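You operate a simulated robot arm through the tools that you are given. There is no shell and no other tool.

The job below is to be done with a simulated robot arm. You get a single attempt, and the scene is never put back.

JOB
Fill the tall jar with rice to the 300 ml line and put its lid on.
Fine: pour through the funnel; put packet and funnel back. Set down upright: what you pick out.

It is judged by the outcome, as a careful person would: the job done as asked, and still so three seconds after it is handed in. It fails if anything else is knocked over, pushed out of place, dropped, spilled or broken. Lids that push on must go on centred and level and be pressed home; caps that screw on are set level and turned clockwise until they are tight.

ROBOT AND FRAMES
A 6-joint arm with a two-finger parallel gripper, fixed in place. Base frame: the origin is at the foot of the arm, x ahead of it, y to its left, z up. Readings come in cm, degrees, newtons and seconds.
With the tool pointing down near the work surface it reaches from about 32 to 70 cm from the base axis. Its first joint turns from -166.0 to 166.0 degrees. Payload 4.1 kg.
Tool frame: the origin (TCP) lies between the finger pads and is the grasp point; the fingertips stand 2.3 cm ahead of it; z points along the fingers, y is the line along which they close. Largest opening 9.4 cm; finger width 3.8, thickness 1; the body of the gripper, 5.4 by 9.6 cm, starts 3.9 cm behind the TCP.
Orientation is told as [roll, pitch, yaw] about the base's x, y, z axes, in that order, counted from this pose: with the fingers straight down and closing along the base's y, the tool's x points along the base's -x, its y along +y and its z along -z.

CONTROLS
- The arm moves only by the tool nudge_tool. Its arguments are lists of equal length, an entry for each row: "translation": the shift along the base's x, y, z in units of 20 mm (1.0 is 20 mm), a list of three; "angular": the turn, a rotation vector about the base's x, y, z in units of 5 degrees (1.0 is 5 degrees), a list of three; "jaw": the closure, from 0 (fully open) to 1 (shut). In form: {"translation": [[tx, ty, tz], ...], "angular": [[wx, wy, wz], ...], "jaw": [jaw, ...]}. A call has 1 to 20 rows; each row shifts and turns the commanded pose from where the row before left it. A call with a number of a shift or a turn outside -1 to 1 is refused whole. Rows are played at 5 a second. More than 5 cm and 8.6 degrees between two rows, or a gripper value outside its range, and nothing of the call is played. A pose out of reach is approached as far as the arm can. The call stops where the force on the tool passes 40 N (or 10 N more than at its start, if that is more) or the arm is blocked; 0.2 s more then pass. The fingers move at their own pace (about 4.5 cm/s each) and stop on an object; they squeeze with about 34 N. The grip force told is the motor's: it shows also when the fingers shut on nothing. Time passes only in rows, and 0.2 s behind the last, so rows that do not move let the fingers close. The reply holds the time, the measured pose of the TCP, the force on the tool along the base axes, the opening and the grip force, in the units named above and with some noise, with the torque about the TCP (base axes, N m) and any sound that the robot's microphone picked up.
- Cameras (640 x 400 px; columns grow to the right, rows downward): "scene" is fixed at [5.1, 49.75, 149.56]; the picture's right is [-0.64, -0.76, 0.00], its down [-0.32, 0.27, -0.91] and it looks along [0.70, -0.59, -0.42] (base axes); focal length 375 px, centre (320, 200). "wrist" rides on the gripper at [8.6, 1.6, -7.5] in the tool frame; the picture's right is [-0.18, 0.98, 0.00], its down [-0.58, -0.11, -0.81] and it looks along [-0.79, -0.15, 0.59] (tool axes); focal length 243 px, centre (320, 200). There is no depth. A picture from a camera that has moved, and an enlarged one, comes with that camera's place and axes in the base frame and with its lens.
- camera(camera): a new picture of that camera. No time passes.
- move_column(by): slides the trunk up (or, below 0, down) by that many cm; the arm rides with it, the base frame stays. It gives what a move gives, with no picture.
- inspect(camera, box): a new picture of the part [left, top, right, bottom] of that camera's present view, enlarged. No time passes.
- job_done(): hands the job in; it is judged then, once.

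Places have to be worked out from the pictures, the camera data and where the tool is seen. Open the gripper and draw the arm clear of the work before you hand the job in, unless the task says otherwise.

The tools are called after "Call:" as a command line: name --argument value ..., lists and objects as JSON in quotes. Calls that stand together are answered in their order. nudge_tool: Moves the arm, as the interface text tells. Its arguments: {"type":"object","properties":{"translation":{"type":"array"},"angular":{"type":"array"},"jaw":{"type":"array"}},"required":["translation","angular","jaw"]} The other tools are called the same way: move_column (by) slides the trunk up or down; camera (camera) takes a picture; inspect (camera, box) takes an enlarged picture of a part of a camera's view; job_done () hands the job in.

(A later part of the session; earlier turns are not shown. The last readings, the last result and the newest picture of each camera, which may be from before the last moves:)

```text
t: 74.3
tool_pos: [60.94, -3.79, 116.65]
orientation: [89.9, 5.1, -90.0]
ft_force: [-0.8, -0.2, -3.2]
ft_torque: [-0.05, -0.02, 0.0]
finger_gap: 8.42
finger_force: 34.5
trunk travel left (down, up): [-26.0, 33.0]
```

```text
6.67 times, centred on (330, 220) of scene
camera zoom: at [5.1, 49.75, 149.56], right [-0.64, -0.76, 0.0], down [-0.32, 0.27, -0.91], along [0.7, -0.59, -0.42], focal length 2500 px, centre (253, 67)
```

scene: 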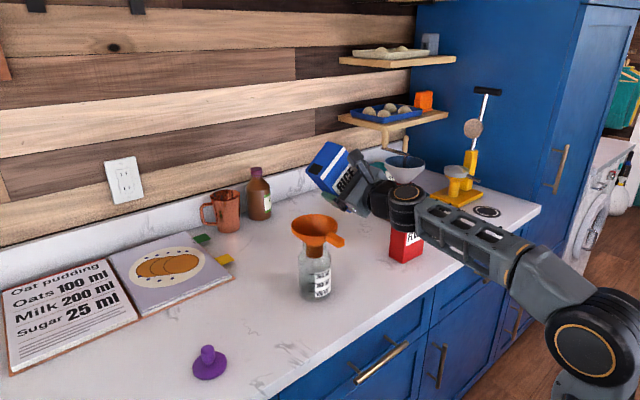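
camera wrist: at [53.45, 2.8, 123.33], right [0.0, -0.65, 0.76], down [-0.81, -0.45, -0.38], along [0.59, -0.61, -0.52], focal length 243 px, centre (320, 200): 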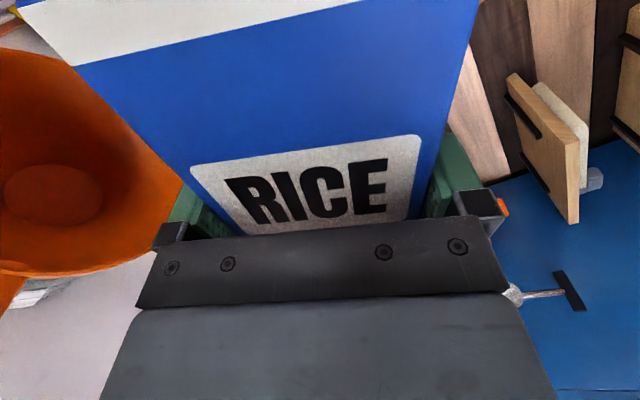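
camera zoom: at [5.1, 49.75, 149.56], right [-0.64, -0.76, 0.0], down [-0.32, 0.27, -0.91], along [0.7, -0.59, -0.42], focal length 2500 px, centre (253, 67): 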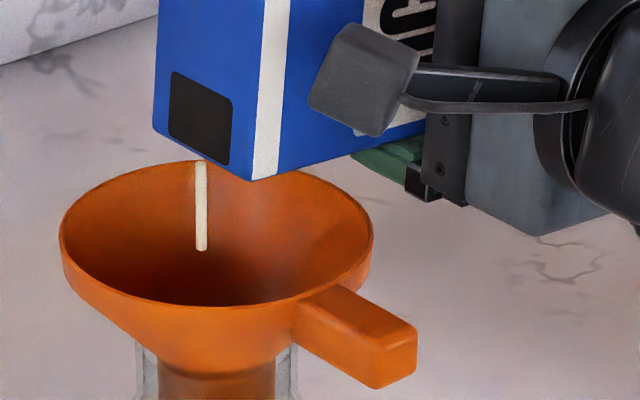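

Flowing steadily, level ~40 ml. I hold for another 2 s.

Call:
nudge_tool --translation '[[0, 0, 0], [0, 0, 0], [0, 0, 0], [0, 0, 0], [0, 0, 0], [0, 0, 0], [0, 0, 0], [0, 0, 0], [0, 0, 0]]' --angular '[[0, 0, 0], [0, 0, 0], [0, 0, 0], [0, 0, 0], [0, 0, 0], [0, 0, 0], [0, 0, 0], [0, 0, 0], [0, 0, 0]]' --jaw '[1, 1, 1, 1, 1, 1, 1, 1, 1]'

Call:
inspect --camera "scene" --box '[290, 250, 350, 305]'

Call:
inspect --camera "scene" --box '[300, 190, 360, 250]'

```text
t: 76.3
tool_pos: [60.93, -3.91, 116.67]
orientation: [89.9, 5.0, -90.1]
ft_force: [-0.8, 0.1, -3.3]
ft_torque: [-0.04, -0.01, 0.0]
finger_gap: 8.42
finger_force: 34.0
trunk travel left (down, up): [-26.0, 33.0]
```

```text
7.27 times, centred on (320, 278) of scene
camera zoom: at [5.1, 49.75, 149.56], right [-0.64, -0.76, 0.0], down [-0.32, 0.27, -0.91], along [0.7, -0.59, -0.42], focal length 2727 px, centre (320, -364)
```

zoom: 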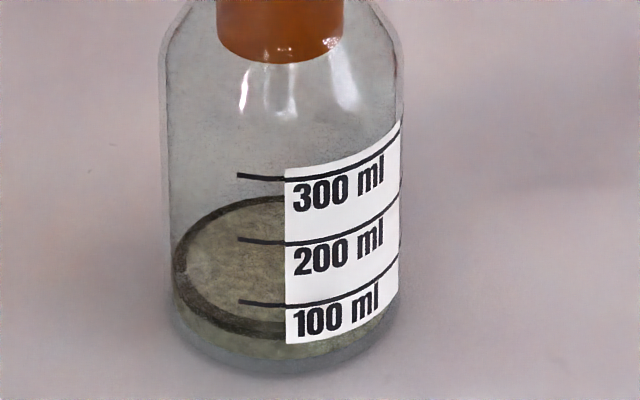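

```text
6.67 times, centred on (330, 220) of scene
camera zoom: at [5.1, 49.75, 149.56], right [-0.64, -0.76, 0.0], down [-0.32, 0.27, -0.91], along [0.7, -0.59, -0.42], focal length 2500 px, centre (253, 67)
```

zoom: 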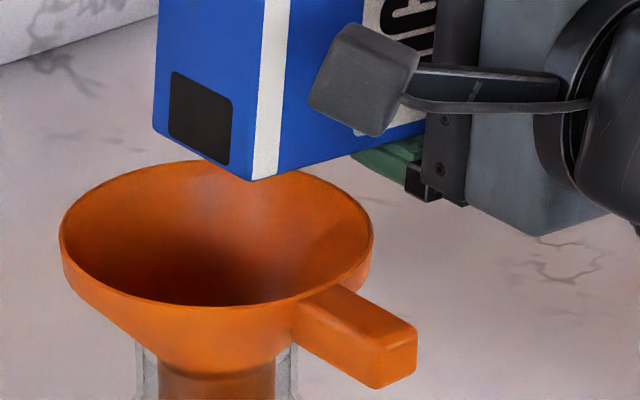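

Stopped again at ~45 ml. I tilt to 95° in two steps with holding.

Call:
nudge_tool --translation '[[0, 0, 0], [0, 0, 0], [0, 0, 0], [0, 0, 0], [0, 0, 0], [0, 0, 0], [0, 0, 0], [0, 0, 0], [0, 0, 0], [0, 0, 0], [0, 0, 0], [0, 0, 0]]' --angular '[[-1, 0, 0], [0, 0, 0], [0, 0, 0], [0, 0, 0], [0, 0, 0], [0, 0, 0], [-1, 0, 0], [0, 0, 0], [0, 0, 0], [0, 0, 0], [0, 0, 0], [0, 0, 0]]' --jaw '[1, 1, 1, 1, 1, 1, 1, 1, 1, 1, 1, 1]'

Call:
inspect --camera "scene" --box '[290, 250, 350, 305]'

Call:
inspect --camera "scene" --box '[300, 190, 360, 250]'

```text
t: 78.9
tool_pos: [60.95, -3.76, 116.74]
orientation: [90.1, -4.9, -90.1]
ft_force: [0.0, -0.2, -1.8]
ft_torque: [0.0, -0.02, 0.02]
finger_gap: 8.43
finger_force: 34.0
trunk travel left (down, up): [-26.0, 33.0]
```

```text
7.27 times, centred on (320, 278) of scene
camera zoom: at [5.1, 49.75, 149.56], right [-0.64, -0.76, 0.0], down [-0.32, 0.27, -0.91], along [0.7, -0.59, -0.42], focal length 2727 px, centre (320, -364)
```

zoom: 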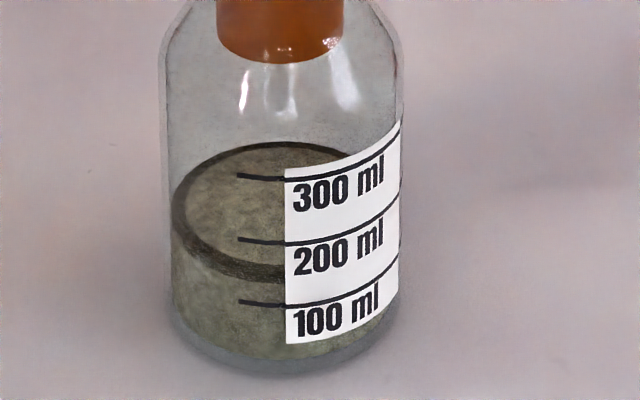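

```text
6.67 times, centred on (330, 220) of scene
camera zoom: at [5.1, 49.75, 149.56], right [-0.64, -0.76, 0.0], down [-0.32, 0.27, -0.91], along [0.7, -0.59, -0.42], focal length 2500 px, centre (253, 67)
```

zoom: 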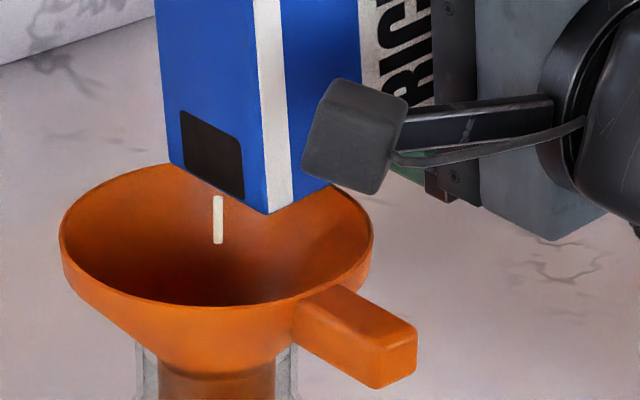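

Level is now ~130 ml and still flowing. I hold in shorter steps.

Call:
nudge_tool --translation '[[0, 0, 0], [0, 0, 0], [0, 0, 0], [0, 0, 0]]' --angular '[[0, 0, 0], [0, 0, 0], [0, 0, 0], [0, 0, 0]]' --jaw '[1, 1, 1, 1]'

Call:
inspect --camera "scene" --box '[290, 250, 350, 305]'

Call:
inspect --camera "scene" --box '[300, 190, 360, 250]'

```text
t: 79.9
tool_pos: [60.76, -3.88, 116.53]
orientation: [90.0, -5.0, -90.1]
ft_force: [-0.2, 0.7, -2.2]
ft_torque: [-0.05, 0.03, 0.02]
finger_gap: 8.41
finger_force: 34.4
trunk travel left (down, up): [-26.0, 33.0]
```

```text
7.27 times, centred on (320, 278) of scene
camera zoom: at [5.1, 49.75, 149.56], right [-0.64, -0.76, 0.0], down [-0.32, 0.27, -0.91], along [0.7, -0.59, -0.42], focal length 2727 px, centre (320, -364)
```

zoom: 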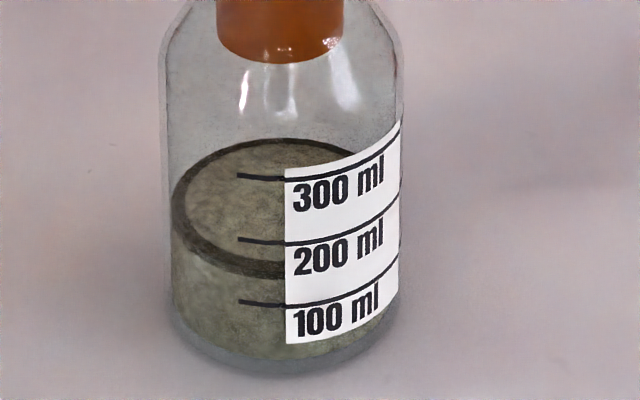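

```text
6.67 times, centred on (330, 220) of scene
camera zoom: at [5.1, 49.75, 149.56], right [-0.64, -0.76, 0.0], down [-0.32, 0.27, -0.91], along [0.7, -0.59, -0.42], focal length 2500 px, centre (253, 67)
```

zoom: 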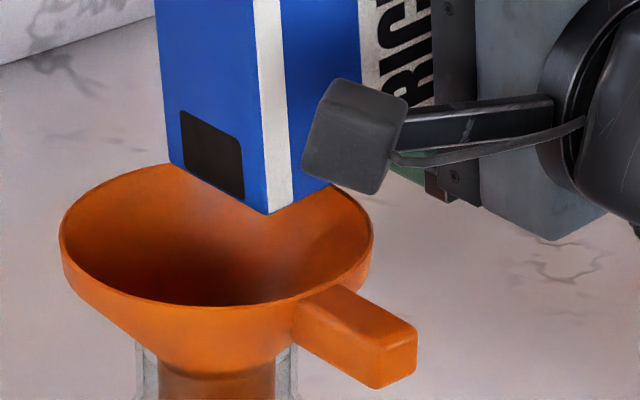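

Stopped at ~140 ml for 95°. Next: 100°, hold 2 s.

Call:
nudge_tool --translation '[[0, 0, 0], [0, 0, 0], [0, 0, 0], [0, 0, 0], [0, 0, 0], [0, 0, 0], [0, 0, 0], [0, 0, 0], [0, 0, 0]]' --angular '[[-1, 0, 0], [0, 0, 0], [0, 0, 0], [0, 0, 0], [0, 0, 0], [0, 0, 0], [0, 0, 0], [0, 0, 0], [0, 0, 0]]' --jaw '[1, 1, 1, 1, 1, 1, 1, 1, 1]'

Call:
inspect --camera "scene" --box '[290, 250, 350, 305]'

Call:
inspect --camera "scene" --box '[300, 190, 360, 250]'

```text
t: 81.9
tool_pos: [60.99, -3.79, 116.63]
orientation: [90.0, -10.0, -90.1]
ft_force: [0.1, -0.3, -0.9]
ft_torque: [-0.05, 0.02, -0.02]
finger_gap: 8.43
finger_force: 33.9
trunk travel left (down, up): [-26.0, 33.0]
```

```text
7.27 times, centred on (320, 278) of scene
camera zoom: at [5.1, 49.75, 149.56], right [-0.64, -0.76, 0.0], down [-0.32, 0.27, -0.91], along [0.7, -0.59, -0.42], focal length 2727 px, centre (320, -364)
```

zoom: 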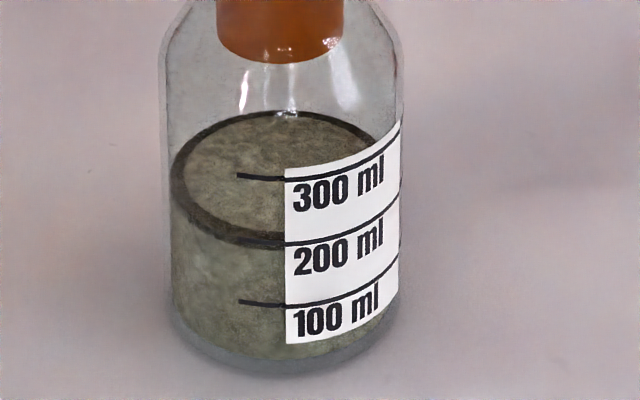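

```text
6.67 times, centred on (330, 220) of scene
camera zoom: at [5.1, 49.75, 149.56], right [-0.64, -0.76, 0.0], down [-0.32, 0.27, -0.91], along [0.7, -0.59, -0.42], focal length 2500 px, centre (253, 67)
```

zoom: 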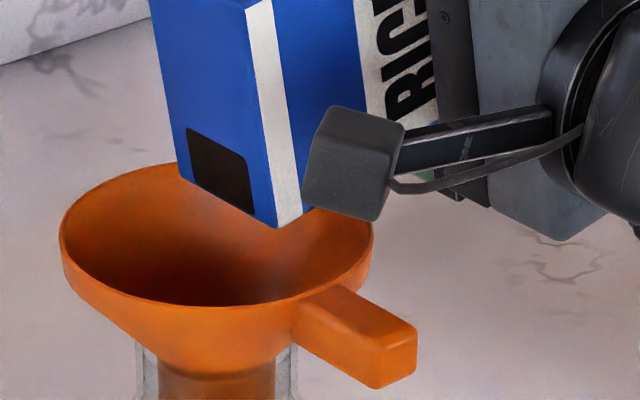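

Level ~195 ml, flow stopped. Next 105°, raised 0.4 cm, hold 2 s.

Call:
nudge_tool --translation '[[0, 0.1, 0.2], [0, 0, 0], [0, 0, 0], [0, 0, 0], [0, 0, 0], [0, 0, 0], [0, 0, 0], [0, 0, 0], [0, 0, 0]]' --angular '[[-1, 0, 0], [0, 0, 0], [0, 0, 0], [0, 0, 0], [0, 0, 0], [0, 0, 0], [0, 0, 0], [0, 0, 0], [0, 0, 0]]' --jaw '[1, 1, 1, 1, 1, 1, 1, 1, 1]'

Call:
inspect --camera "scene" --box '[290, 250, 350, 305]'

Call:
inspect --camera "scene" --box '[300, 190, 360, 250]'

```text
t: 83.9
tool_pos: [60.81, -3.58, 117.02]
orientation: [90.2, -15.0, -90.2]
ft_force: [-0.1, -0.1, -0.4]
ft_torque: [-0.04, -0.03, 0.0]
finger_gap: 8.41
finger_force: 34.2
trunk travel left (down, up): [-26.0, 33.0]
```

```text
7.27 times, centred on (320, 278) of scene
camera zoom: at [5.1, 49.75, 149.56], right [-0.64, -0.76, 0.0], down [-0.32, 0.27, -0.91], along [0.7, -0.59, -0.42], focal length 2727 px, centre (320, -364)
```

zoom: 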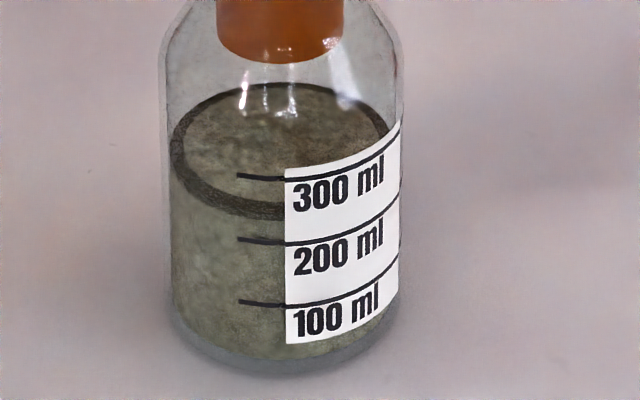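

```text
6.67 times, centred on (330, 220) of scene
camera zoom: at [5.1, 49.75, 149.56], right [-0.64, -0.76, 0.0], down [-0.32, 0.27, -0.91], along [0.7, -0.59, -0.42], focal length 2500 px, centre (253, 67)
```

zoom: 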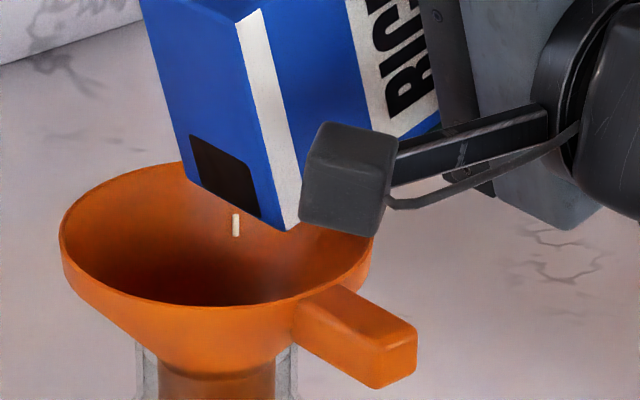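

Level ~235 ml and still trickling. Hold another ~1.6 s.

Call:
nudge_tool --translation '[[0, 0, 0], [0, 0, 0], [0, 0, 0], [0, 0, 0], [0, 0, 0], [0, 0, 0], [0, 0, 0]]' --angular '[[0, 0, 0], [0, 0, 0], [0, 0, 0], [0, 0, 0], [0, 0, 0], [0, 0, 0], [0, 0, 0]]' --jaw '[1, 1, 1, 1, 1, 1, 1]'

Call:
inspect --camera "scene" --box '[290, 250, 350, 305]'

Call:
inspect --camera "scene" --box '[300, 190, 360, 250]'

```text
t: 85.5
tool_pos: [60.84, -3.63, 117.08]
orientation: [90.0, -15.0, -90.0]
ft_force: [0.7, 0.2, -1.5]
ft_torque: [-0.01, 0.02, 0.01]
finger_gap: 8.45
finger_force: 33.6
trunk travel left (down, up): [-26.0, 33.0]
```

```text
7.27 times, centred on (320, 278) of scene
camera zoom: at [5.1, 49.75, 149.56], right [-0.64, -0.76, 0.0], down [-0.32, 0.27, -0.91], along [0.7, -0.59, -0.42], focal length 2727 px, centre (320, -364)
```

zoom: 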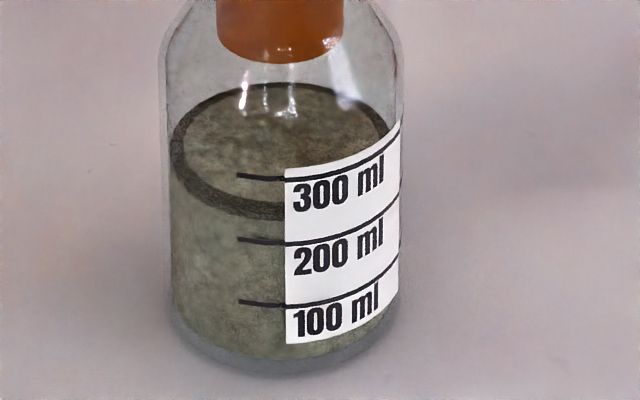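

```text
6.67 times, centred on (330, 220) of scene
camera zoom: at [5.1, 49.75, 149.56], right [-0.64, -0.76, 0.0], down [-0.32, 0.27, -0.91], along [0.7, -0.59, -0.42], focal length 2500 px, centre (253, 67)
```

zoom: 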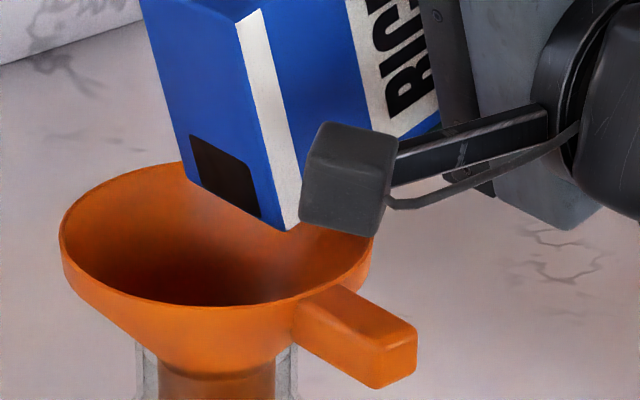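

Stopped at ~236 ml. Next 110°, hold 2 s.

Call:
nudge_tool --translation '[[0, 0.1, 0.2], [0, 0, 0], [0, 0, 0], [0, 0, 0], [0, 0, 0], [0, 0, 0], [0, 0, 0], [0, 0, 0], [0, 0, 0], [0, 0, 0], [0, 0, 0]]' --angular '[[-1, 0, 0], [0, 0, 0], [0, 0, 0], [0, 0, 0], [0, 0, 0], [0, 0, 0], [0, 0, 0], [0, 0, 0], [0, 0, 0], [0, 0, 0], [0, 0, 0]]' --jaw '[1, 1, 1, 1, 1, 1, 1, 1, 1, 1, 1]'

Call:
inspect --camera "scene" --box '[290, 250, 350, 305]'

Call:
inspect --camera "scene" --box '[300, 190, 360, 250]'

```text
t: 87.9
tool_pos: [60.93, -3.3, 117.43]
orientation: [90.1, -20.0, -90.1]
ft_force: [0.0, -0.3, -0.1]
ft_torque: [-0.02, 0.01, 0.0]
finger_gap: 8.42
finger_force: 33.8
trunk travel left (down, up): [-26.0, 33.0]
```

```text
7.27 times, centred on (320, 278) of scene
camera zoom: at [5.1, 49.75, 149.56], right [-0.64, -0.76, 0.0], down [-0.32, 0.27, -0.91], along [0.7, -0.59, -0.42], focal length 2727 px, centre (320, -364)
```

zoom: 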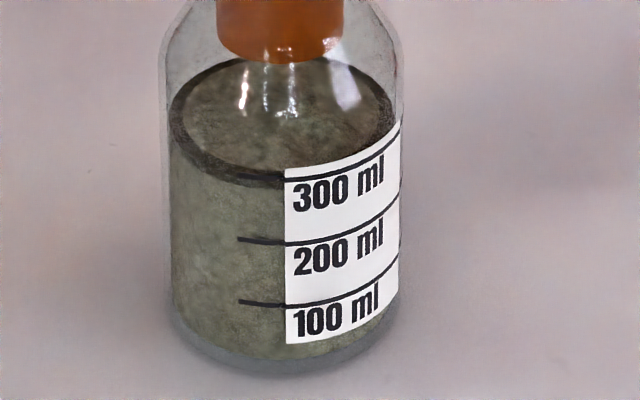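

```text
6.67 times, centred on (330, 220) of scene
camera zoom: at [5.1, 49.75, 149.56], right [-0.64, -0.76, 0.0], down [-0.32, 0.27, -0.91], along [0.7, -0.59, -0.42], focal length 2500 px, centre (253, 67)
```

zoom: 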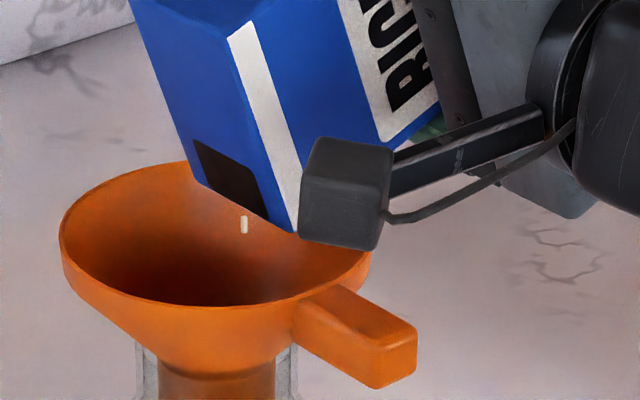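

Near the line now (~285 ml) with a last trickle. I zoom in further for precision.

Call:
inspect --camera "scene" --box '[302, 258, 332, 282]'

```text
16.00 times, centred on (317, 270) of scene
camera zoom: at [5.1, 49.75, 149.56], right [-0.64, -0.76, 0.0], down [-0.32, 0.27, -0.91], along [0.7, -0.59, -0.42], focal length 6000 px, centre (368, -920)
```

zoom: 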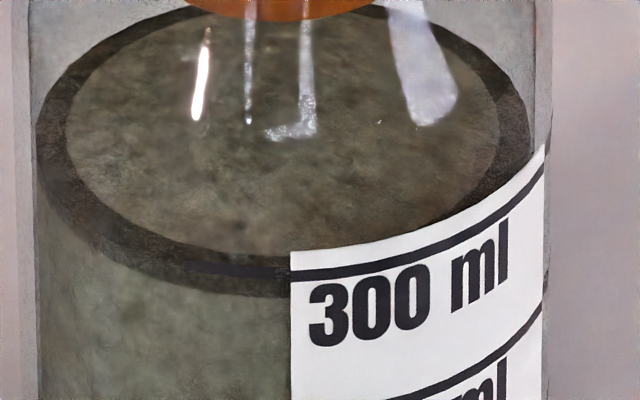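

The rice edge is ~20 px below the 300 line (≈15–18 ml short). Hold 0.8 s more.

Call:
nudge_tool --translation '[[0, 0, 0], [0, 0, 0], [0, 0, 0]]' --angular '[[0, 0, 0], [0, 0, 0], [0, 0, 0]]' --jaw '[1, 1, 1]'

Call:
inspect --camera "scene" --box '[302, 258, 332, 282]'

Call:
inspect --camera "scene" --box '[300, 190, 360, 250]'

```text
t: 88.7
tool_pos: [60.95, -3.43, 117.44]
orientation: [90.1, -20.1, -90.1]
ft_force: [0.1, 0.7, -0.6]
ft_torque: [-0.01, -0.04, -0.04]
finger_gap: 8.41
finger_force: 34.4
trunk travel left (down, up): [-26.0, 33.0]
```

```text
16.00 times, centred on (317, 270) of scene
camera zoom: at [5.1, 49.75, 149.56], right [-0.64, -0.76, 0.0], down [-0.32, 0.27, -0.91], along [0.7, -0.59, -0.42], focal length 6000 px, centre (368, -920)
```

zoom: 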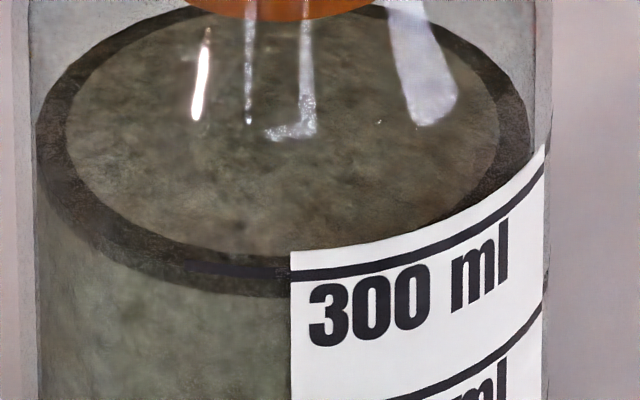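

```text
6.67 times, centred on (330, 220) of scene
camera zoom: at [5.1, 49.75, 149.56], right [-0.64, -0.76, 0.0], down [-0.32, 0.27, -0.91], along [0.7, -0.59, -0.42], focal length 2500 px, centre (253, 67)
```

zoom: 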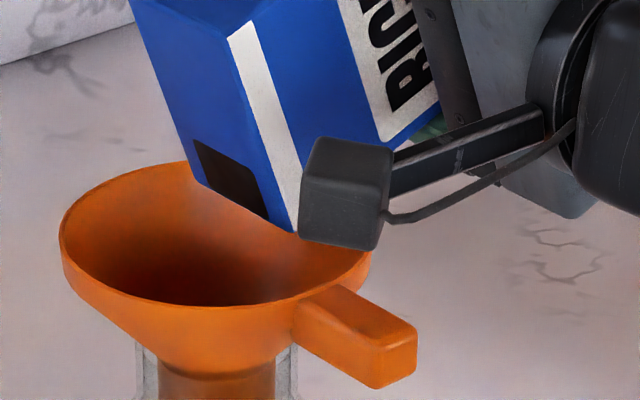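

Stopped at ~284 ml. I add about 1.6° of tilt and hold.

Call:
nudge_tool --translation '[[0, 0, 0], [0, 0, 0], [0, 0, 0], [0, 0, 0], [0, 0, 0]]' --angular '[[-0.3, 0, 0], [0, 0, 0], [0, 0, 0], [0, 0, 0], [0, 0, 0]]' --jaw '[1, 1, 1, 1, 1]'

Call:
inspect --camera "scene" --box '[302, 258, 332, 282]'

Call:
inspect --camera "scene" --box '[300, 190, 360, 250]'

```text
t: 89.9
tool_pos: [60.87, -3.4, 117.51]
orientation: [90.1, -21.5, -90.1]
ft_force: [-0.2, -0.1, 0.0]
ft_torque: [0.0, 0.06, 0.02]
finger_gap: 8.43
finger_force: 33.4
trunk travel left (down, up): [-26.0, 33.0]
```

```text
16.00 times, centred on (317, 270) of scene
camera zoom: at [5.1, 49.75, 149.56], right [-0.64, -0.76, 0.0], down [-0.32, 0.27, -0.91], along [0.7, -0.59, -0.42], focal length 6000 px, centre (368, -920)
```

zoom: 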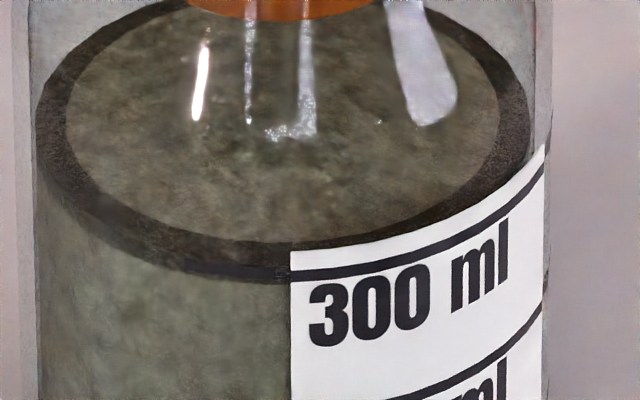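

```text
6.67 times, centred on (330, 220) of scene
camera zoom: at [5.1, 49.75, 149.56], right [-0.64, -0.76, 0.0], down [-0.32, 0.27, -0.91], along [0.7, -0.59, -0.42], focal length 2500 px, centre (253, 67)
```

zoom: 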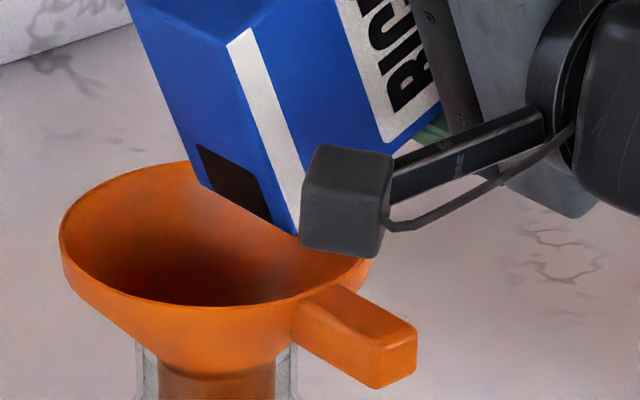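

About 10 ml still missing (edge just below the line's lower side). Another 1.5°.

Call:
nudge_tool --translation '[[0, 0, 0], [0, 0, 0], [0, 0, 0], [0, 0, 0], [0, 0, 0]]' --angular '[[-0.3, 0, 0], [0, 0, 0], [0, 0, 0], [0, 0, 0], [0, 0, 0]]' --jaw '[1, 1, 1, 1, 1]'

Call:
inspect --camera "scene" --box '[302, 258, 332, 282]'

Call:
inspect --camera "scene" --box '[300, 190, 360, 250]'

```text
t: 91.1
tool_pos: [60.85, -3.49, 117.51]
orientation: [90.1, -23.0, -90.2]
ft_force: [-0.7, -0.4, -1.1]
ft_torque: [-0.01, 0.0, -0.03]
finger_gap: 8.45
finger_force: 33.8
trunk travel left (down, up): [-26.0, 33.0]
```

```text
16.00 times, centred on (317, 270) of scene
camera zoom: at [5.1, 49.75, 149.56], right [-0.64, -0.76, 0.0], down [-0.32, 0.27, -0.91], along [0.7, -0.59, -0.42], focal length 6000 px, centre (368, -920)
```

zoom: 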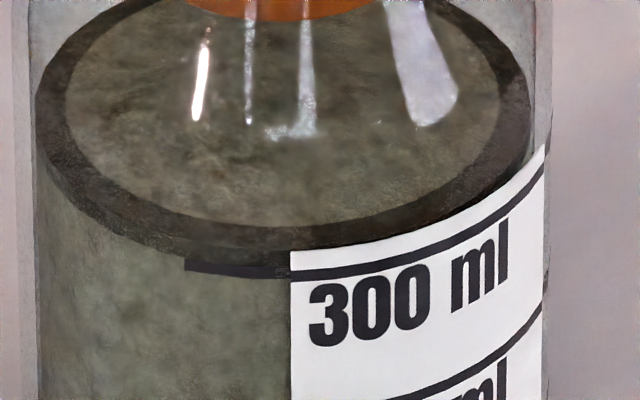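

```text
6.67 times, centred on (330, 220) of scene
camera zoom: at [5.1, 49.75, 149.56], right [-0.64, -0.76, 0.0], down [-0.32, 0.27, -0.91], along [0.7, -0.59, -0.42], focal length 2500 px, centre (253, 67)
```

zoom: 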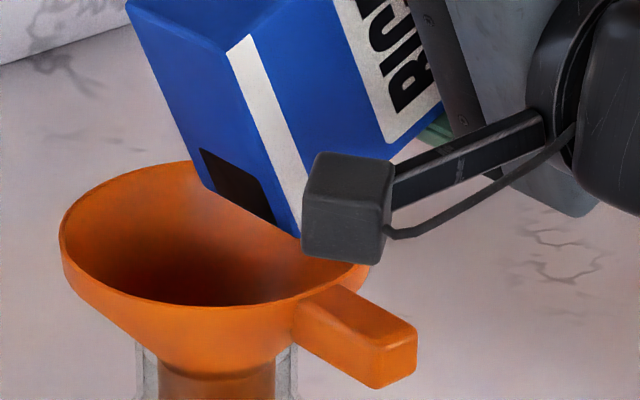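

The rice edge now sits on the 300 line and the flow has stopped. I tilt the packet back to ~58° over the funnel, then move away and up.

Call:
nudge_tool --translation '[[0, 0, 0.1], [0, 0, 0.1], [0, 0, 0.1], [0, 0, 0.1], [0, 0, 0.1], [0, 0, 0], [0, 0, 0], [0, 0, 0], [0, 0, 0], [0, 0, 0], [0, 0, 0], [0, 0, 0]]' --angular '[[1, 0, 0], [1, 0, 0], [1, 0, 0], [1, 0, 0], [1, 0, 0], [1, 0, 0], [1, 0, 0], [1, 0, 0], [1, 0, 0], [1, 0, 0], [1, 0, 0], [0, 0, 0]]' --jaw '[1, 1, 1, 1, 1, 1, 1, 1, 1, 1, 1, 1]'

Call:
inspect --camera "scene" --box '[260, 140, 400, 310]'

Call:
inspect --camera "scene" --box '[302, 258, 332, 282]'

```text
t: 93.7
tool_pos: [60.84, -3.46, 118.36]
orientation: [90.0, 32.0, -90.1]
ft_force: [0.1, 0.2, -0.6]
ft_torque: [-0.02, 0.01, 0.0]
finger_gap: 8.4
finger_force: 34.7
trunk travel left (down, up): [-26.0, 33.0]
```

```text
2.35 times, centred on (330, 225) of scene
camera zoom: at [5.1, 49.75, 149.56], right [-0.64, -0.76, 0.0], down [-0.32, 0.27, -0.91], along [0.7, -0.59, -0.42], focal length 882 px, centre (296, 141)
```

zoom: 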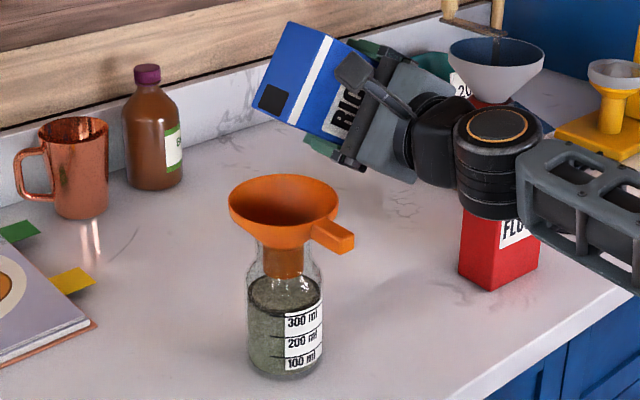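

```text
16.00 times, centred on (317, 270) of scene
camera zoom: at [5.1, 49.75, 149.56], right [-0.64, -0.76, 0.0], down [-0.32, 0.27, -0.91], along [0.7, -0.59, -0.42], focal length 6000 px, centre (368, -920)
```

zoom: 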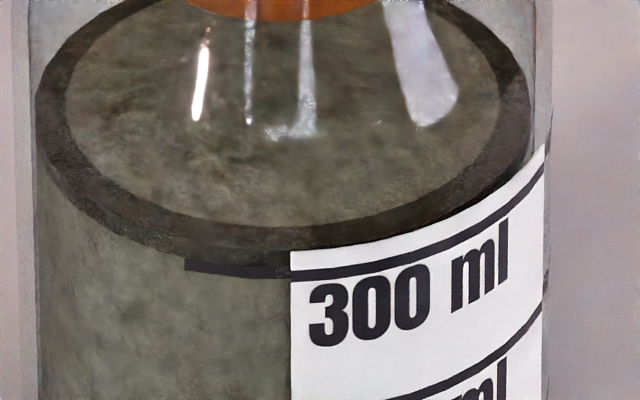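

Level holds at the line. I move the packet back above its place and turn it upright.

Call:
nudge_tool --translation '[[-0.28, -0.583, 0], [-0.28, -0.583, 0], [-0.28, -0.583, 0], [-0.28, -0.583, 0], [-0.28, -0.583, 0], [-0.28, -0.583, 0], [0, 0, 0], [0, 0, 0], [0, 0, 0], [0, 0, 0], [0, 0, 0], [0, 0, 0], [0, 0, 0], [0, 0, 0], [0, 0, 0], [0, 0, 0], [0, 0, 0], [0, 0, 0], [0, 0, 0]]' --angular '[[0, 0, 0], [0, 0, 0], [0, 0, 0], [0, 0, 0], [0, 0, 0], [0, 0, 0], [1, 0, 0], [1, 0, 0], [1, 0, 0], [1, 0, 0], [1, 0, 0], [1, 0, 0], [1, 0, 0], [1, 0, 0], [1, 0, 0], [1, 0, 0], [1, 0, 0], [0.6, 0, 0], [0, 0, 0]]' --jaw '[1, 1, 1, 1, 1, 1, 1, 1, 1, 1, 1, 1, 1, 1, 1, 1, 1, 1, 1]'

Call:
camera --camera "scene"

Call:
camera --camera "wrist"

```text
t: 97.7
tool_pos: [57.44, -10.53, 118.4]
orientation: [-21.8, 89.7, 158.1]
ft_force: [1.1, 1.0, 0.0]
ft_torque: [0.02, -0.03, 0.02]
finger_gap: 8.41
finger_force: 33.3
trunk travel left (down, up): [-26.0, 33.0]
```

```text
taken
```

scene: 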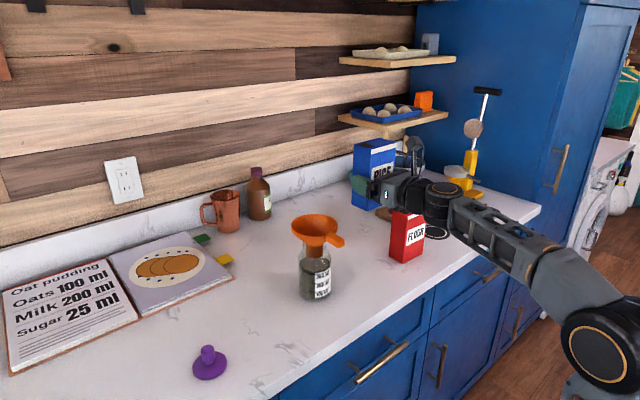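

```text
taken
camera wrist: at [50.09, -12.14, 127.13], right [0.0, -0.98, -0.19], down [-0.81, 0.11, -0.58], along [0.59, 0.15, -0.79], focal length 243 px, centre (320, 200)
```

wrist: 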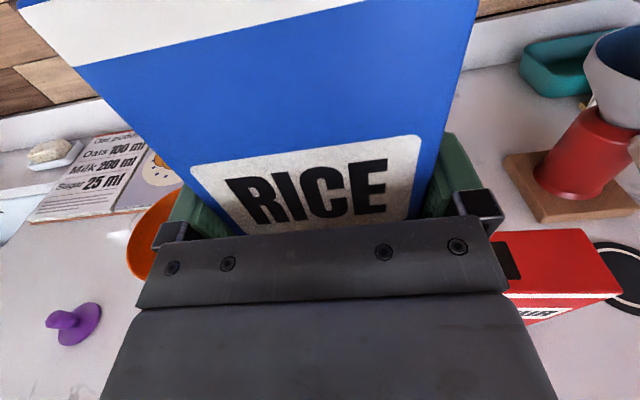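

Upright above its place (57.4,−10.5). I raise the trunk 7.5 and reach down with the arm (same posture as at pick-up), stopping ~3 cm above the counter.

Call:
move_column --by 7.5

Call:
nudge_tool --translation '[[0, 0, -0.9], [0, 0, -0.9], [0, 0, -0.9], [0, 0, -0.9], [0, 0, -0.9], [0, 0, -0.9], [0, 0, -0.9], [0, 0, -0.9], [0, 0, -0.9], [0, 0, -0.9], [0, 0, -0.9], [0, 0, -0.9], [0, 0, -0.9], [0, 0, -0.7], [0, 0, 0]]' --angular '[[0, 0, 0], [0, 0, 0], [0, 0, 0], [0, 0, 0], [0, 0, 0], [0, 0, 0], [0, 0, 0], [0, 0, 0], [0, 0, 0], [0, 0, 0], [0, 0, 0], [0, 0, 0], [0, 0, 0], [0, 0, 0], [0, 0, 0]]' --jaw '[1, 1, 1, 1, 1, 1, 1, 1, 1, 1, 1, 1, 1, 1, 1]'

Call:
camera --camera "scene"

Call:
camera --camera "wrist"

```text
t: 98.9
tool_pos: [57.51, -10.45, 126.01]
orientation: [0.7, 89.9, -179.4]
ft_force: [-0.4, 0.1, -0.3]
ft_torque: [0.03, 0.0, 0.0]
finger_gap: 8.42
finger_force: 34.5
trunk travel left (down, up): [-33.5, 25.5]
```

```text
t: 102.1
tool_pos: [57.65, -10.38, 101.09]
orientation: [-1.8, 89.9, 178.2]
ft_force: [0.2, 0.1, -0.7]
ft_torque: [0.01, 0.0, 0.03]
finger_gap: 8.4
finger_force: 33.6
trunk travel left (down, up): [-33.5, 25.5]
```

```text
taken
```

scene: 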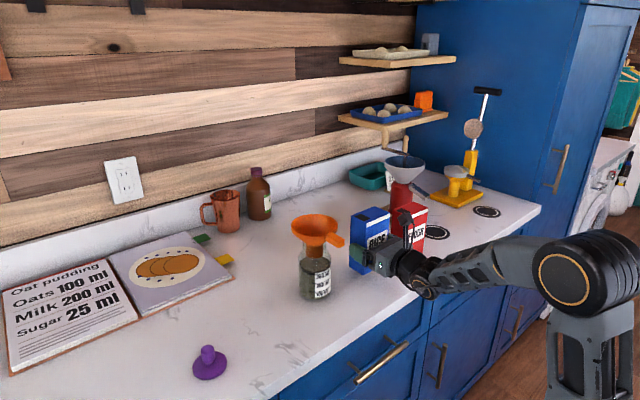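

```text
taken
camera wrist: at [50.12, -12.13, 109.83], right [0.0, -0.98, -0.18], down [-0.81, 0.11, -0.58], along [0.59, 0.15, -0.79], focal length 243 px, centre (320, 200)
```

wrist: 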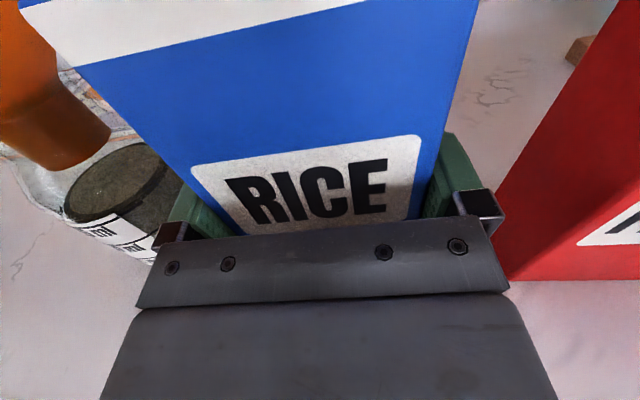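

Good. I lower the last ~3 cm, slowing at the end and watching for contact.

Call:
nudge_tool --translation '[[0, 0, -0.5], [0, 0, -0.4], [0, 0, -0.3], [0, 0, -0.13], [0, 0, -0.07], [0, 0, 0]]' --angular '[[0, 0, 0], [0, 0, 0], [0, 0, 0], [0, 0, 0], [0, 0, 0], [0, 0, 0]]' --jaw '[1, 1, 1, 1, 1, 1]'

Call:
inspect --camera "scene" --box '[340, 200, 450, 300]'

```text
t: 103.5
tool_pos: [57.39, -10.41, 98.36]
orientation: [1.1, 89.8, -178.8]
ft_force: [-0.2, 0.5, -1.3]
ft_torque: [0.02, 0.02, 0.03]
finger_gap: 8.42
finger_force: 33.8
trunk travel left (down, up): [-33.5, 25.5]
```

```text
4.00 times, centred on (395, 250) of scene
camera zoom: at [5.1, 49.75, 149.56], right [-0.64, -0.76, 0.0], down [-0.32, 0.27, -0.91], along [0.7, -0.59, -0.42], focal length 1500 px, centre (20, 0)
```

zoom: 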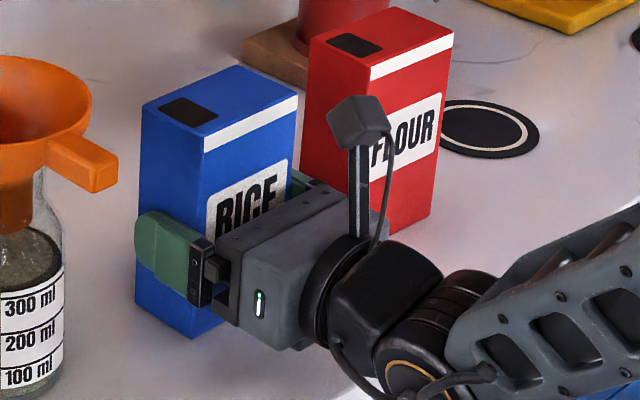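

Nearly down (98.36 vs 98.1 at pick-up). A few more 1 mm steps until the contact force shows.

Call:
nudge_tool --translation '[[0, 0, -0.05], [0, 0, -0.05], [0, 0, 0]]' --angular '[[0, 0, 0], [0, 0, 0], [0, 0, 0]]' --jaw '[1, 1, 1]'

```text
t: 104.3
tool_pos: [57.51, -10.49, 98.22]
orientation: [3.7, 89.9, -176.4]
ft_force: [1.3, 0.1, 1.8]
ft_torque: [0.0, -0.02, -0.01]
finger_gap: 8.38
finger_force: 34.0
trunk travel left (down, up): [-33.5, 25.5]
```

Call:
nudge_tool --translation '[[0, 0, -0.04], [0, 0, 0]]' --angular '[[0, 0, 0], [0, 0, 0]]' --jaw '[1, 1]'

```text
t: 104.9
tool_pos: [57.49, -10.53, 98.12]
orientation: [141.6, 90.0, -38.3]
ft_force: [1.6, 2.3, 7.3]
ft_torque: [0.09, 0.03, 0.05]
finger_gap: 8.4
finger_force: 33.9
trunk travel left (down, up): [-33.5, 25.5]
```

Contact at 7 N: the packet stands on the counter. I open the fingers and check.

Call:
nudge_tool --translation '[[0, 0, 0], [0, 0, 0], [0, 0, 0], [0, 0, 0], [0, 0, 0]]' --angular '[[0, 0, 0], [0, 0, 0], [0, 0, 0], [0, 0, 0], [0, 0, 0]]' --jaw '[0.05, 0, 0, 0, 0]'

Call:
camera --camera "wrist"

Call:
inspect --camera "scene" --box '[340, 200, 450, 300]'

```text
t: 106.1
tool_pos: [57.63, -10.59, 98.07]
orientation: [2.1, 89.9, -178.1]
ft_force: [0.0, -0.4, -0.2]
ft_torque: [0.03, -0.01, 0.0]
finger_gap: 9.4
finger_force: 0.0
trunk travel left (down, up): [-33.5, 25.5]
```

```text
taken
camera wrist: at [50.07, -12.15, 106.77], right [0.0, -0.98, -0.18], down [-0.81, 0.11, -0.58], along [0.59, 0.15, -0.79], focal length 243 px, centre (320, 200)
```

wrist: 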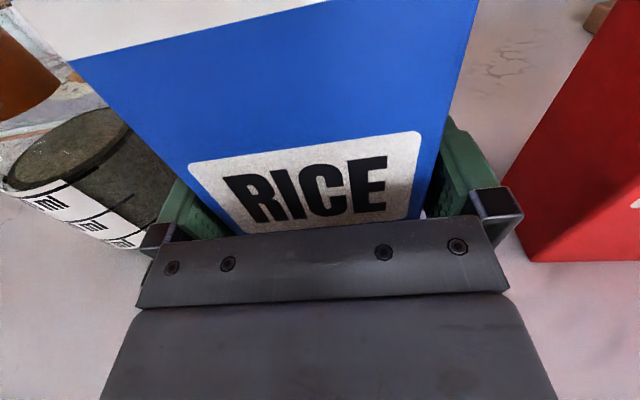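

```text
4.00 times, centred on (395, 250) of scene
camera zoom: at [5.1, 49.75, 149.56], right [-0.64, -0.76, 0.0], down [-0.32, 0.27, -0.91], along [0.7, -0.59, -0.42], focal length 1500 px, centre (20, 0)
```

zoom: 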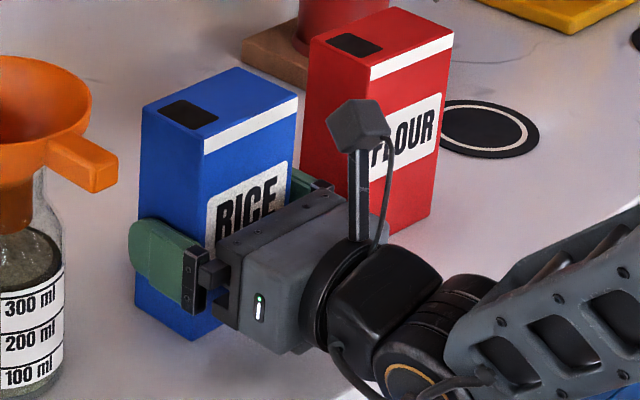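

The packet stands free and square. I back straight out along −x.

Call:
nudge_tool --translation '[[-0.4, 0, 0], [-0.6, 0, 0], [-0.8, 0, 0], [-0.8, 0, 0], [-0.9, 0, 0], [-0.9, 0, 0], [-0.6, 0, 0], [0, 0, 0]]' --angular '[[0, 0, 0], [0, 0, 0], [0, 0, 0], [0, 0, 0], [0, 0, 0], [0, 0, 0], [0, 0, 0], [0, 0, 0]]' --jaw '[0, 0, 0, 0, 0, 0, 0, 0]'

Call:
camera --camera "scene"

Call:
camera --camera "wrist"

```text
t: 107.9
tool_pos: [47.42, -10.48, 98.01]
orientation: [-7.2, 89.9, 172.7]
ft_force: [-0.9, -0.1, -0.5]
ft_torque: [0.03, 0.0, 0.03]
finger_gap: 9.41
finger_force: 0.1
trunk travel left (down, up): [-33.5, 25.5]
```

```text
taken
```

scene: 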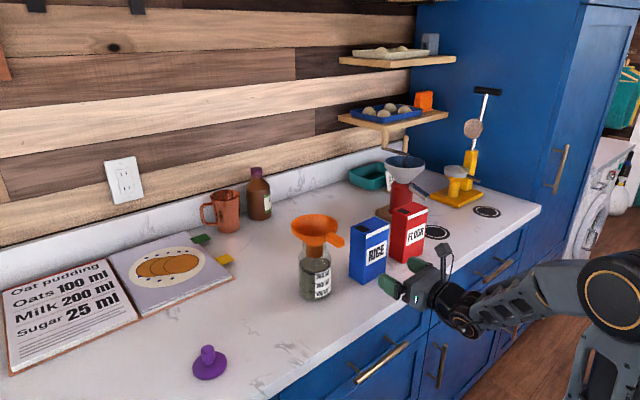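

```text
taken
camera wrist: at [40.05, -12.14, 106.74], right [0.0, -0.98, -0.18], down [-0.81, 0.11, -0.58], along [0.59, 0.15, -0.79], focal length 243 px, centre (320, 200)
```

wrist: 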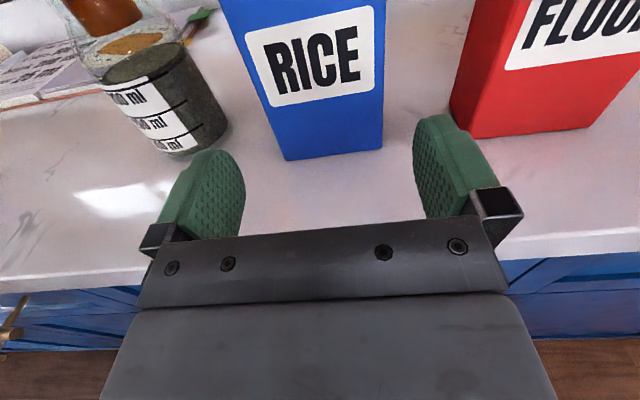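

Everything is back in order; the packet stands where it was. Now I return to the tool-down posture the way I came: trunk +9, arm up 12, then pitch back.

Call:
move_column --by 9

Call:
nudge_tool --translation '[[0, 0, 1], [0, 0, 1], [0, 0, 1], [0, 0, 1], [0, 0, 1], [0, 0, 1], [0, 0, 0]]' --angular '[[0, 0, 0], [0, 0, 0], [0, 0, 0], [0, 0, 0], [0, 0, 0], [0, 0, 0], [0, 0, 0]]' --jaw '[0, 0, 0, 0, 0, 0, 0]'

Call:
nudge_tool --translation '[[0, 0, 0], [0, 0, 0], [0, 0, 0], [0, 0, 0], [0, 0, 0], [0, 0, 0], [0, 0, 0], [0, 0, 0], [0, 0, 0], [0, 0, 0], [0, 0, 0], [0, 0, 0], [0, 0, 0], [0, 0, 0], [0, 0, 0], [0, 0, 0], [0, 0, 0], [0, 0, 0]]' --angular '[[0, 1, 0], [0, 1, 0], [0, 1, 0], [0, 1, 0], [0, 1, 0], [0, 1, 0], [0, 1, 0], [0, 1, 0], [0, 1, 0], [0, 1, 0], [0, 1, 0], [0, 1, 0], [0, 1, 0], [0, 1, 0], [0, 1, 0], [0, 1, 0], [0, 1, 0], [0, 1, 0]]' --jaw '[0, 0, 0, 0, 0, 0, 0, 0, 0, 0, 0, 0, 0, 0, 0, 0, 0, 0]'

Call:
camera --camera "scene"

```text
t: 109.1
tool_pos: [47.48, -10.46, 106.95]
orientation: [0.1, 89.9, -180.1]
ft_force: [0.5, 0.1, 0.9]
ft_torque: [-0.03, -0.03, 0.0]
finger_gap: 9.4
finger_force: 0.0
trunk travel left (down, up): [-42.5, 16.5]
```

```text
t: 110.7
tool_pos: [47.44, -10.36, 118.94]
orientation: [-2.6, 89.9, 177.2]
ft_force: [-0.5, 0.4, -0.4]
ft_torque: [-0.01, 0.01, -0.02]
finger_gap: 9.39
finger_force: 0.0
trunk travel left (down, up): [-42.5, 16.5]
```

```text
t: 114.5
tool_pos: [47.51, -10.52, 119.0]
orientation: [0.1, -0.1, 179.9]
ft_force: [-0.2, 0.0, -0.6]
ft_torque: [0.01, 0.0, 0.01]
finger_gap: 9.41
finger_force: 0.1
trunk travel left (down, up): [-42.5, 16.5]
```

```text
taken
```

scene: 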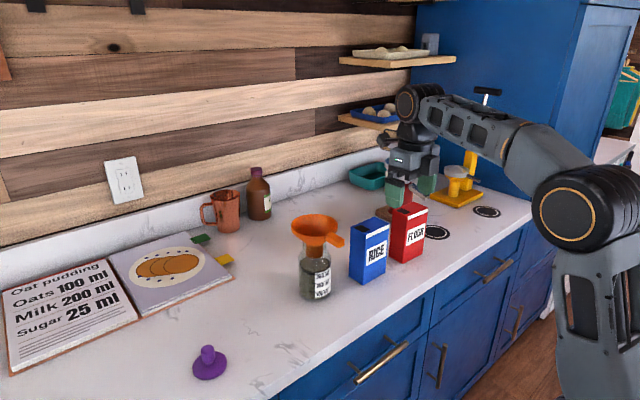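

Tool points down again. I turn the yaw back by +180°.

Call:
nudge_tool --translation '[[0, 0, 0], [0, 0, 0], [0, 0, 0], [0, 0, 0], [0, 0, 0], [0, 0, 0], [0, 0, 0], [0, 0, 0], [0, 0, 0], [0, 0, 0], [0, 0, 0], [0, 0, 0], [0, 0, 0], [0, 0, 0], [0, 0, 0], [0, 0, 0], [0, 0, 0], [0, 0, 0]]' --angular '[[0, 0, 1], [0, 0, 1], [0, 0, 1], [0, 0, 1], [0, 0, 1], [0, 0, 1], [0, 0, 1], [0, 0, 1], [0, 0, 1], [0, 0, 1], [0, 0, 1], [0, 0, 1], [0, 0, 1], [0, 0, 1], [0, 0, 1], [0, 0, 1], [0, 0, 1], [0, 0, 1]]' --jaw '[0, 0, 0, 0, 0, 0, 0, 0, 0, 0, 0, 0, 0, 0, 0, 0, 0, 0]'

Call:
nudge_tool --translation '[[0, 0, 0], [0, 0, 0], [0, 0, 0], [0, 0, 0], [0, 0, 0], [0, 0, 0], [0, 0, 0], [0, 0, 0], [0, 0, 0], [0, 0, 0], [0, 0, 0], [0, 0, 0], [0, 0, 0], [0, 0, 0], [0, 0, 0], [0, 0, 0], [0, 0, 0], [0, 0, 0]]' --angular '[[0, 0, 1], [0, 0, 1], [0, 0, 1], [0, 0, 1], [0, 0, 1], [0, 0, 1], [0, 0, 1], [0, 0, 1], [0, 0, 1], [0, 0, 1], [0, 0, 1], [0, 0, 1], [0, 0, 1], [0, 0, 1], [0, 0, 1], [0, 0, 1], [0, 0, 1], [0, 0, 1]]' --jaw '[0, 0, 0, 0, 0, 0, 0, 0, 0, 0, 0, 0, 0, 0, 0, 0, 0, 0]'

Call:
camera --camera "wrist"

```text
t: 118.3
tool_pos: [47.59, -10.45, 119.03]
orientation: [0.0, -0.1, -90.0]
ft_force: [0.7, 1.0, 0.0]
ft_torque: [-0.02, 0.02, 0.02]
finger_gap: 9.4
finger_force: 0.0
trunk travel left (down, up): [-42.5, 16.5]
```

```text
t: 122.1
tool_pos: [47.51, -10.46, 118.9]
orientation: [0.0, -0.1, 0.0]
ft_force: [-0.6, 0.2, 0.4]
ft_torque: [0.0, -0.01, 0.03]
finger_gap: 9.4
finger_force: 0.2
trunk travel left (down, up): [-42.5, 16.5]
```

```text
taken
camera wrist: at [38.85, -8.9, 126.47], right [0.18, 0.98, 0.0], down [0.58, -0.11, 0.81], along [0.79, -0.15, -0.59], focal length 243 px, centre (320, 200)
```

wrist: 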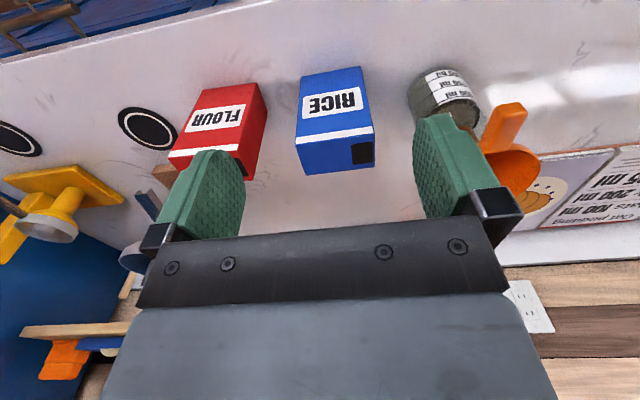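

Back at yaw 0. I go above the funnel handle to the pose where I released it (53.57, 4.1).

Call:
nudge_tool --translation '[[0.379, 0.91, 0], [0.379, 0.91, 0], [0.379, 0.91, 0], [0.379, 0.91, 0], [0.379, 0.91, 0], [0.379, 0.91, 0], [0.379, 0.91, 0], [0.379, 0.91, 0], [0, 0, -0.8], [0, 0, -0.8], [0, 0, 0]]' --angular '[[0, 0, 0], [0, 0, 0], [0, 0, 0], [0, 0, 0], [0, 0, 0], [0, 0, 0], [0, 0, 0], [0, 0, 0], [0, 0, 0], [0, 0, 0], [0, 0, 0]]' --jaw '[0.3, 0.3, 0.3, 0.3, 0.3, 0.3, 0.3, 0.3, 0.3, 0.3, 0.3]'

Call:
camera --camera "wrist"

Call:
inspect --camera "scene" --box '[264, 170, 384, 310]'

```text
t: 124.5
tool_pos: [53.52, 4.12, 115.86]
orientation: [0.1, -0.2, 0.0]
ft_force: [0.5, 0.2, 1.1]
ft_torque: [-0.03, 0.0, 0.0]
finger_gap: 6.57
finger_force: 0.1
trunk travel left (down, up): [-42.5, 16.5]
```

```text
taken
camera wrist: at [44.95, 5.66, 123.26], right [0.18, 0.98, 0.0], down [0.58, -0.11, 0.81], along [0.79, -0.15, -0.59], focal length 243 px, centre (320, 200)
```

wrist: 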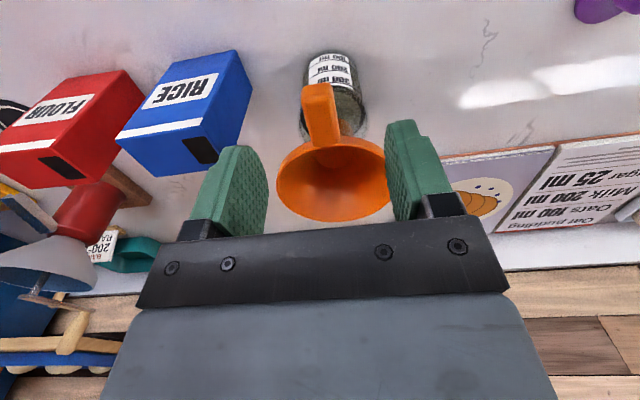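

```text
2.86 times, centred on (324, 240) of scene
camera zoom: at [5.1, 49.75, 149.56], right [-0.64, -0.76, 0.0], down [-0.32, 0.27, -0.91], along [0.7, -0.59, -0.42], focal length 1072 px, centre (309, 86)
```

zoom: 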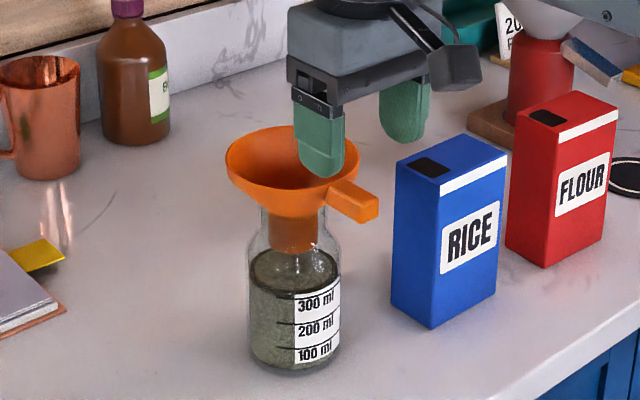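

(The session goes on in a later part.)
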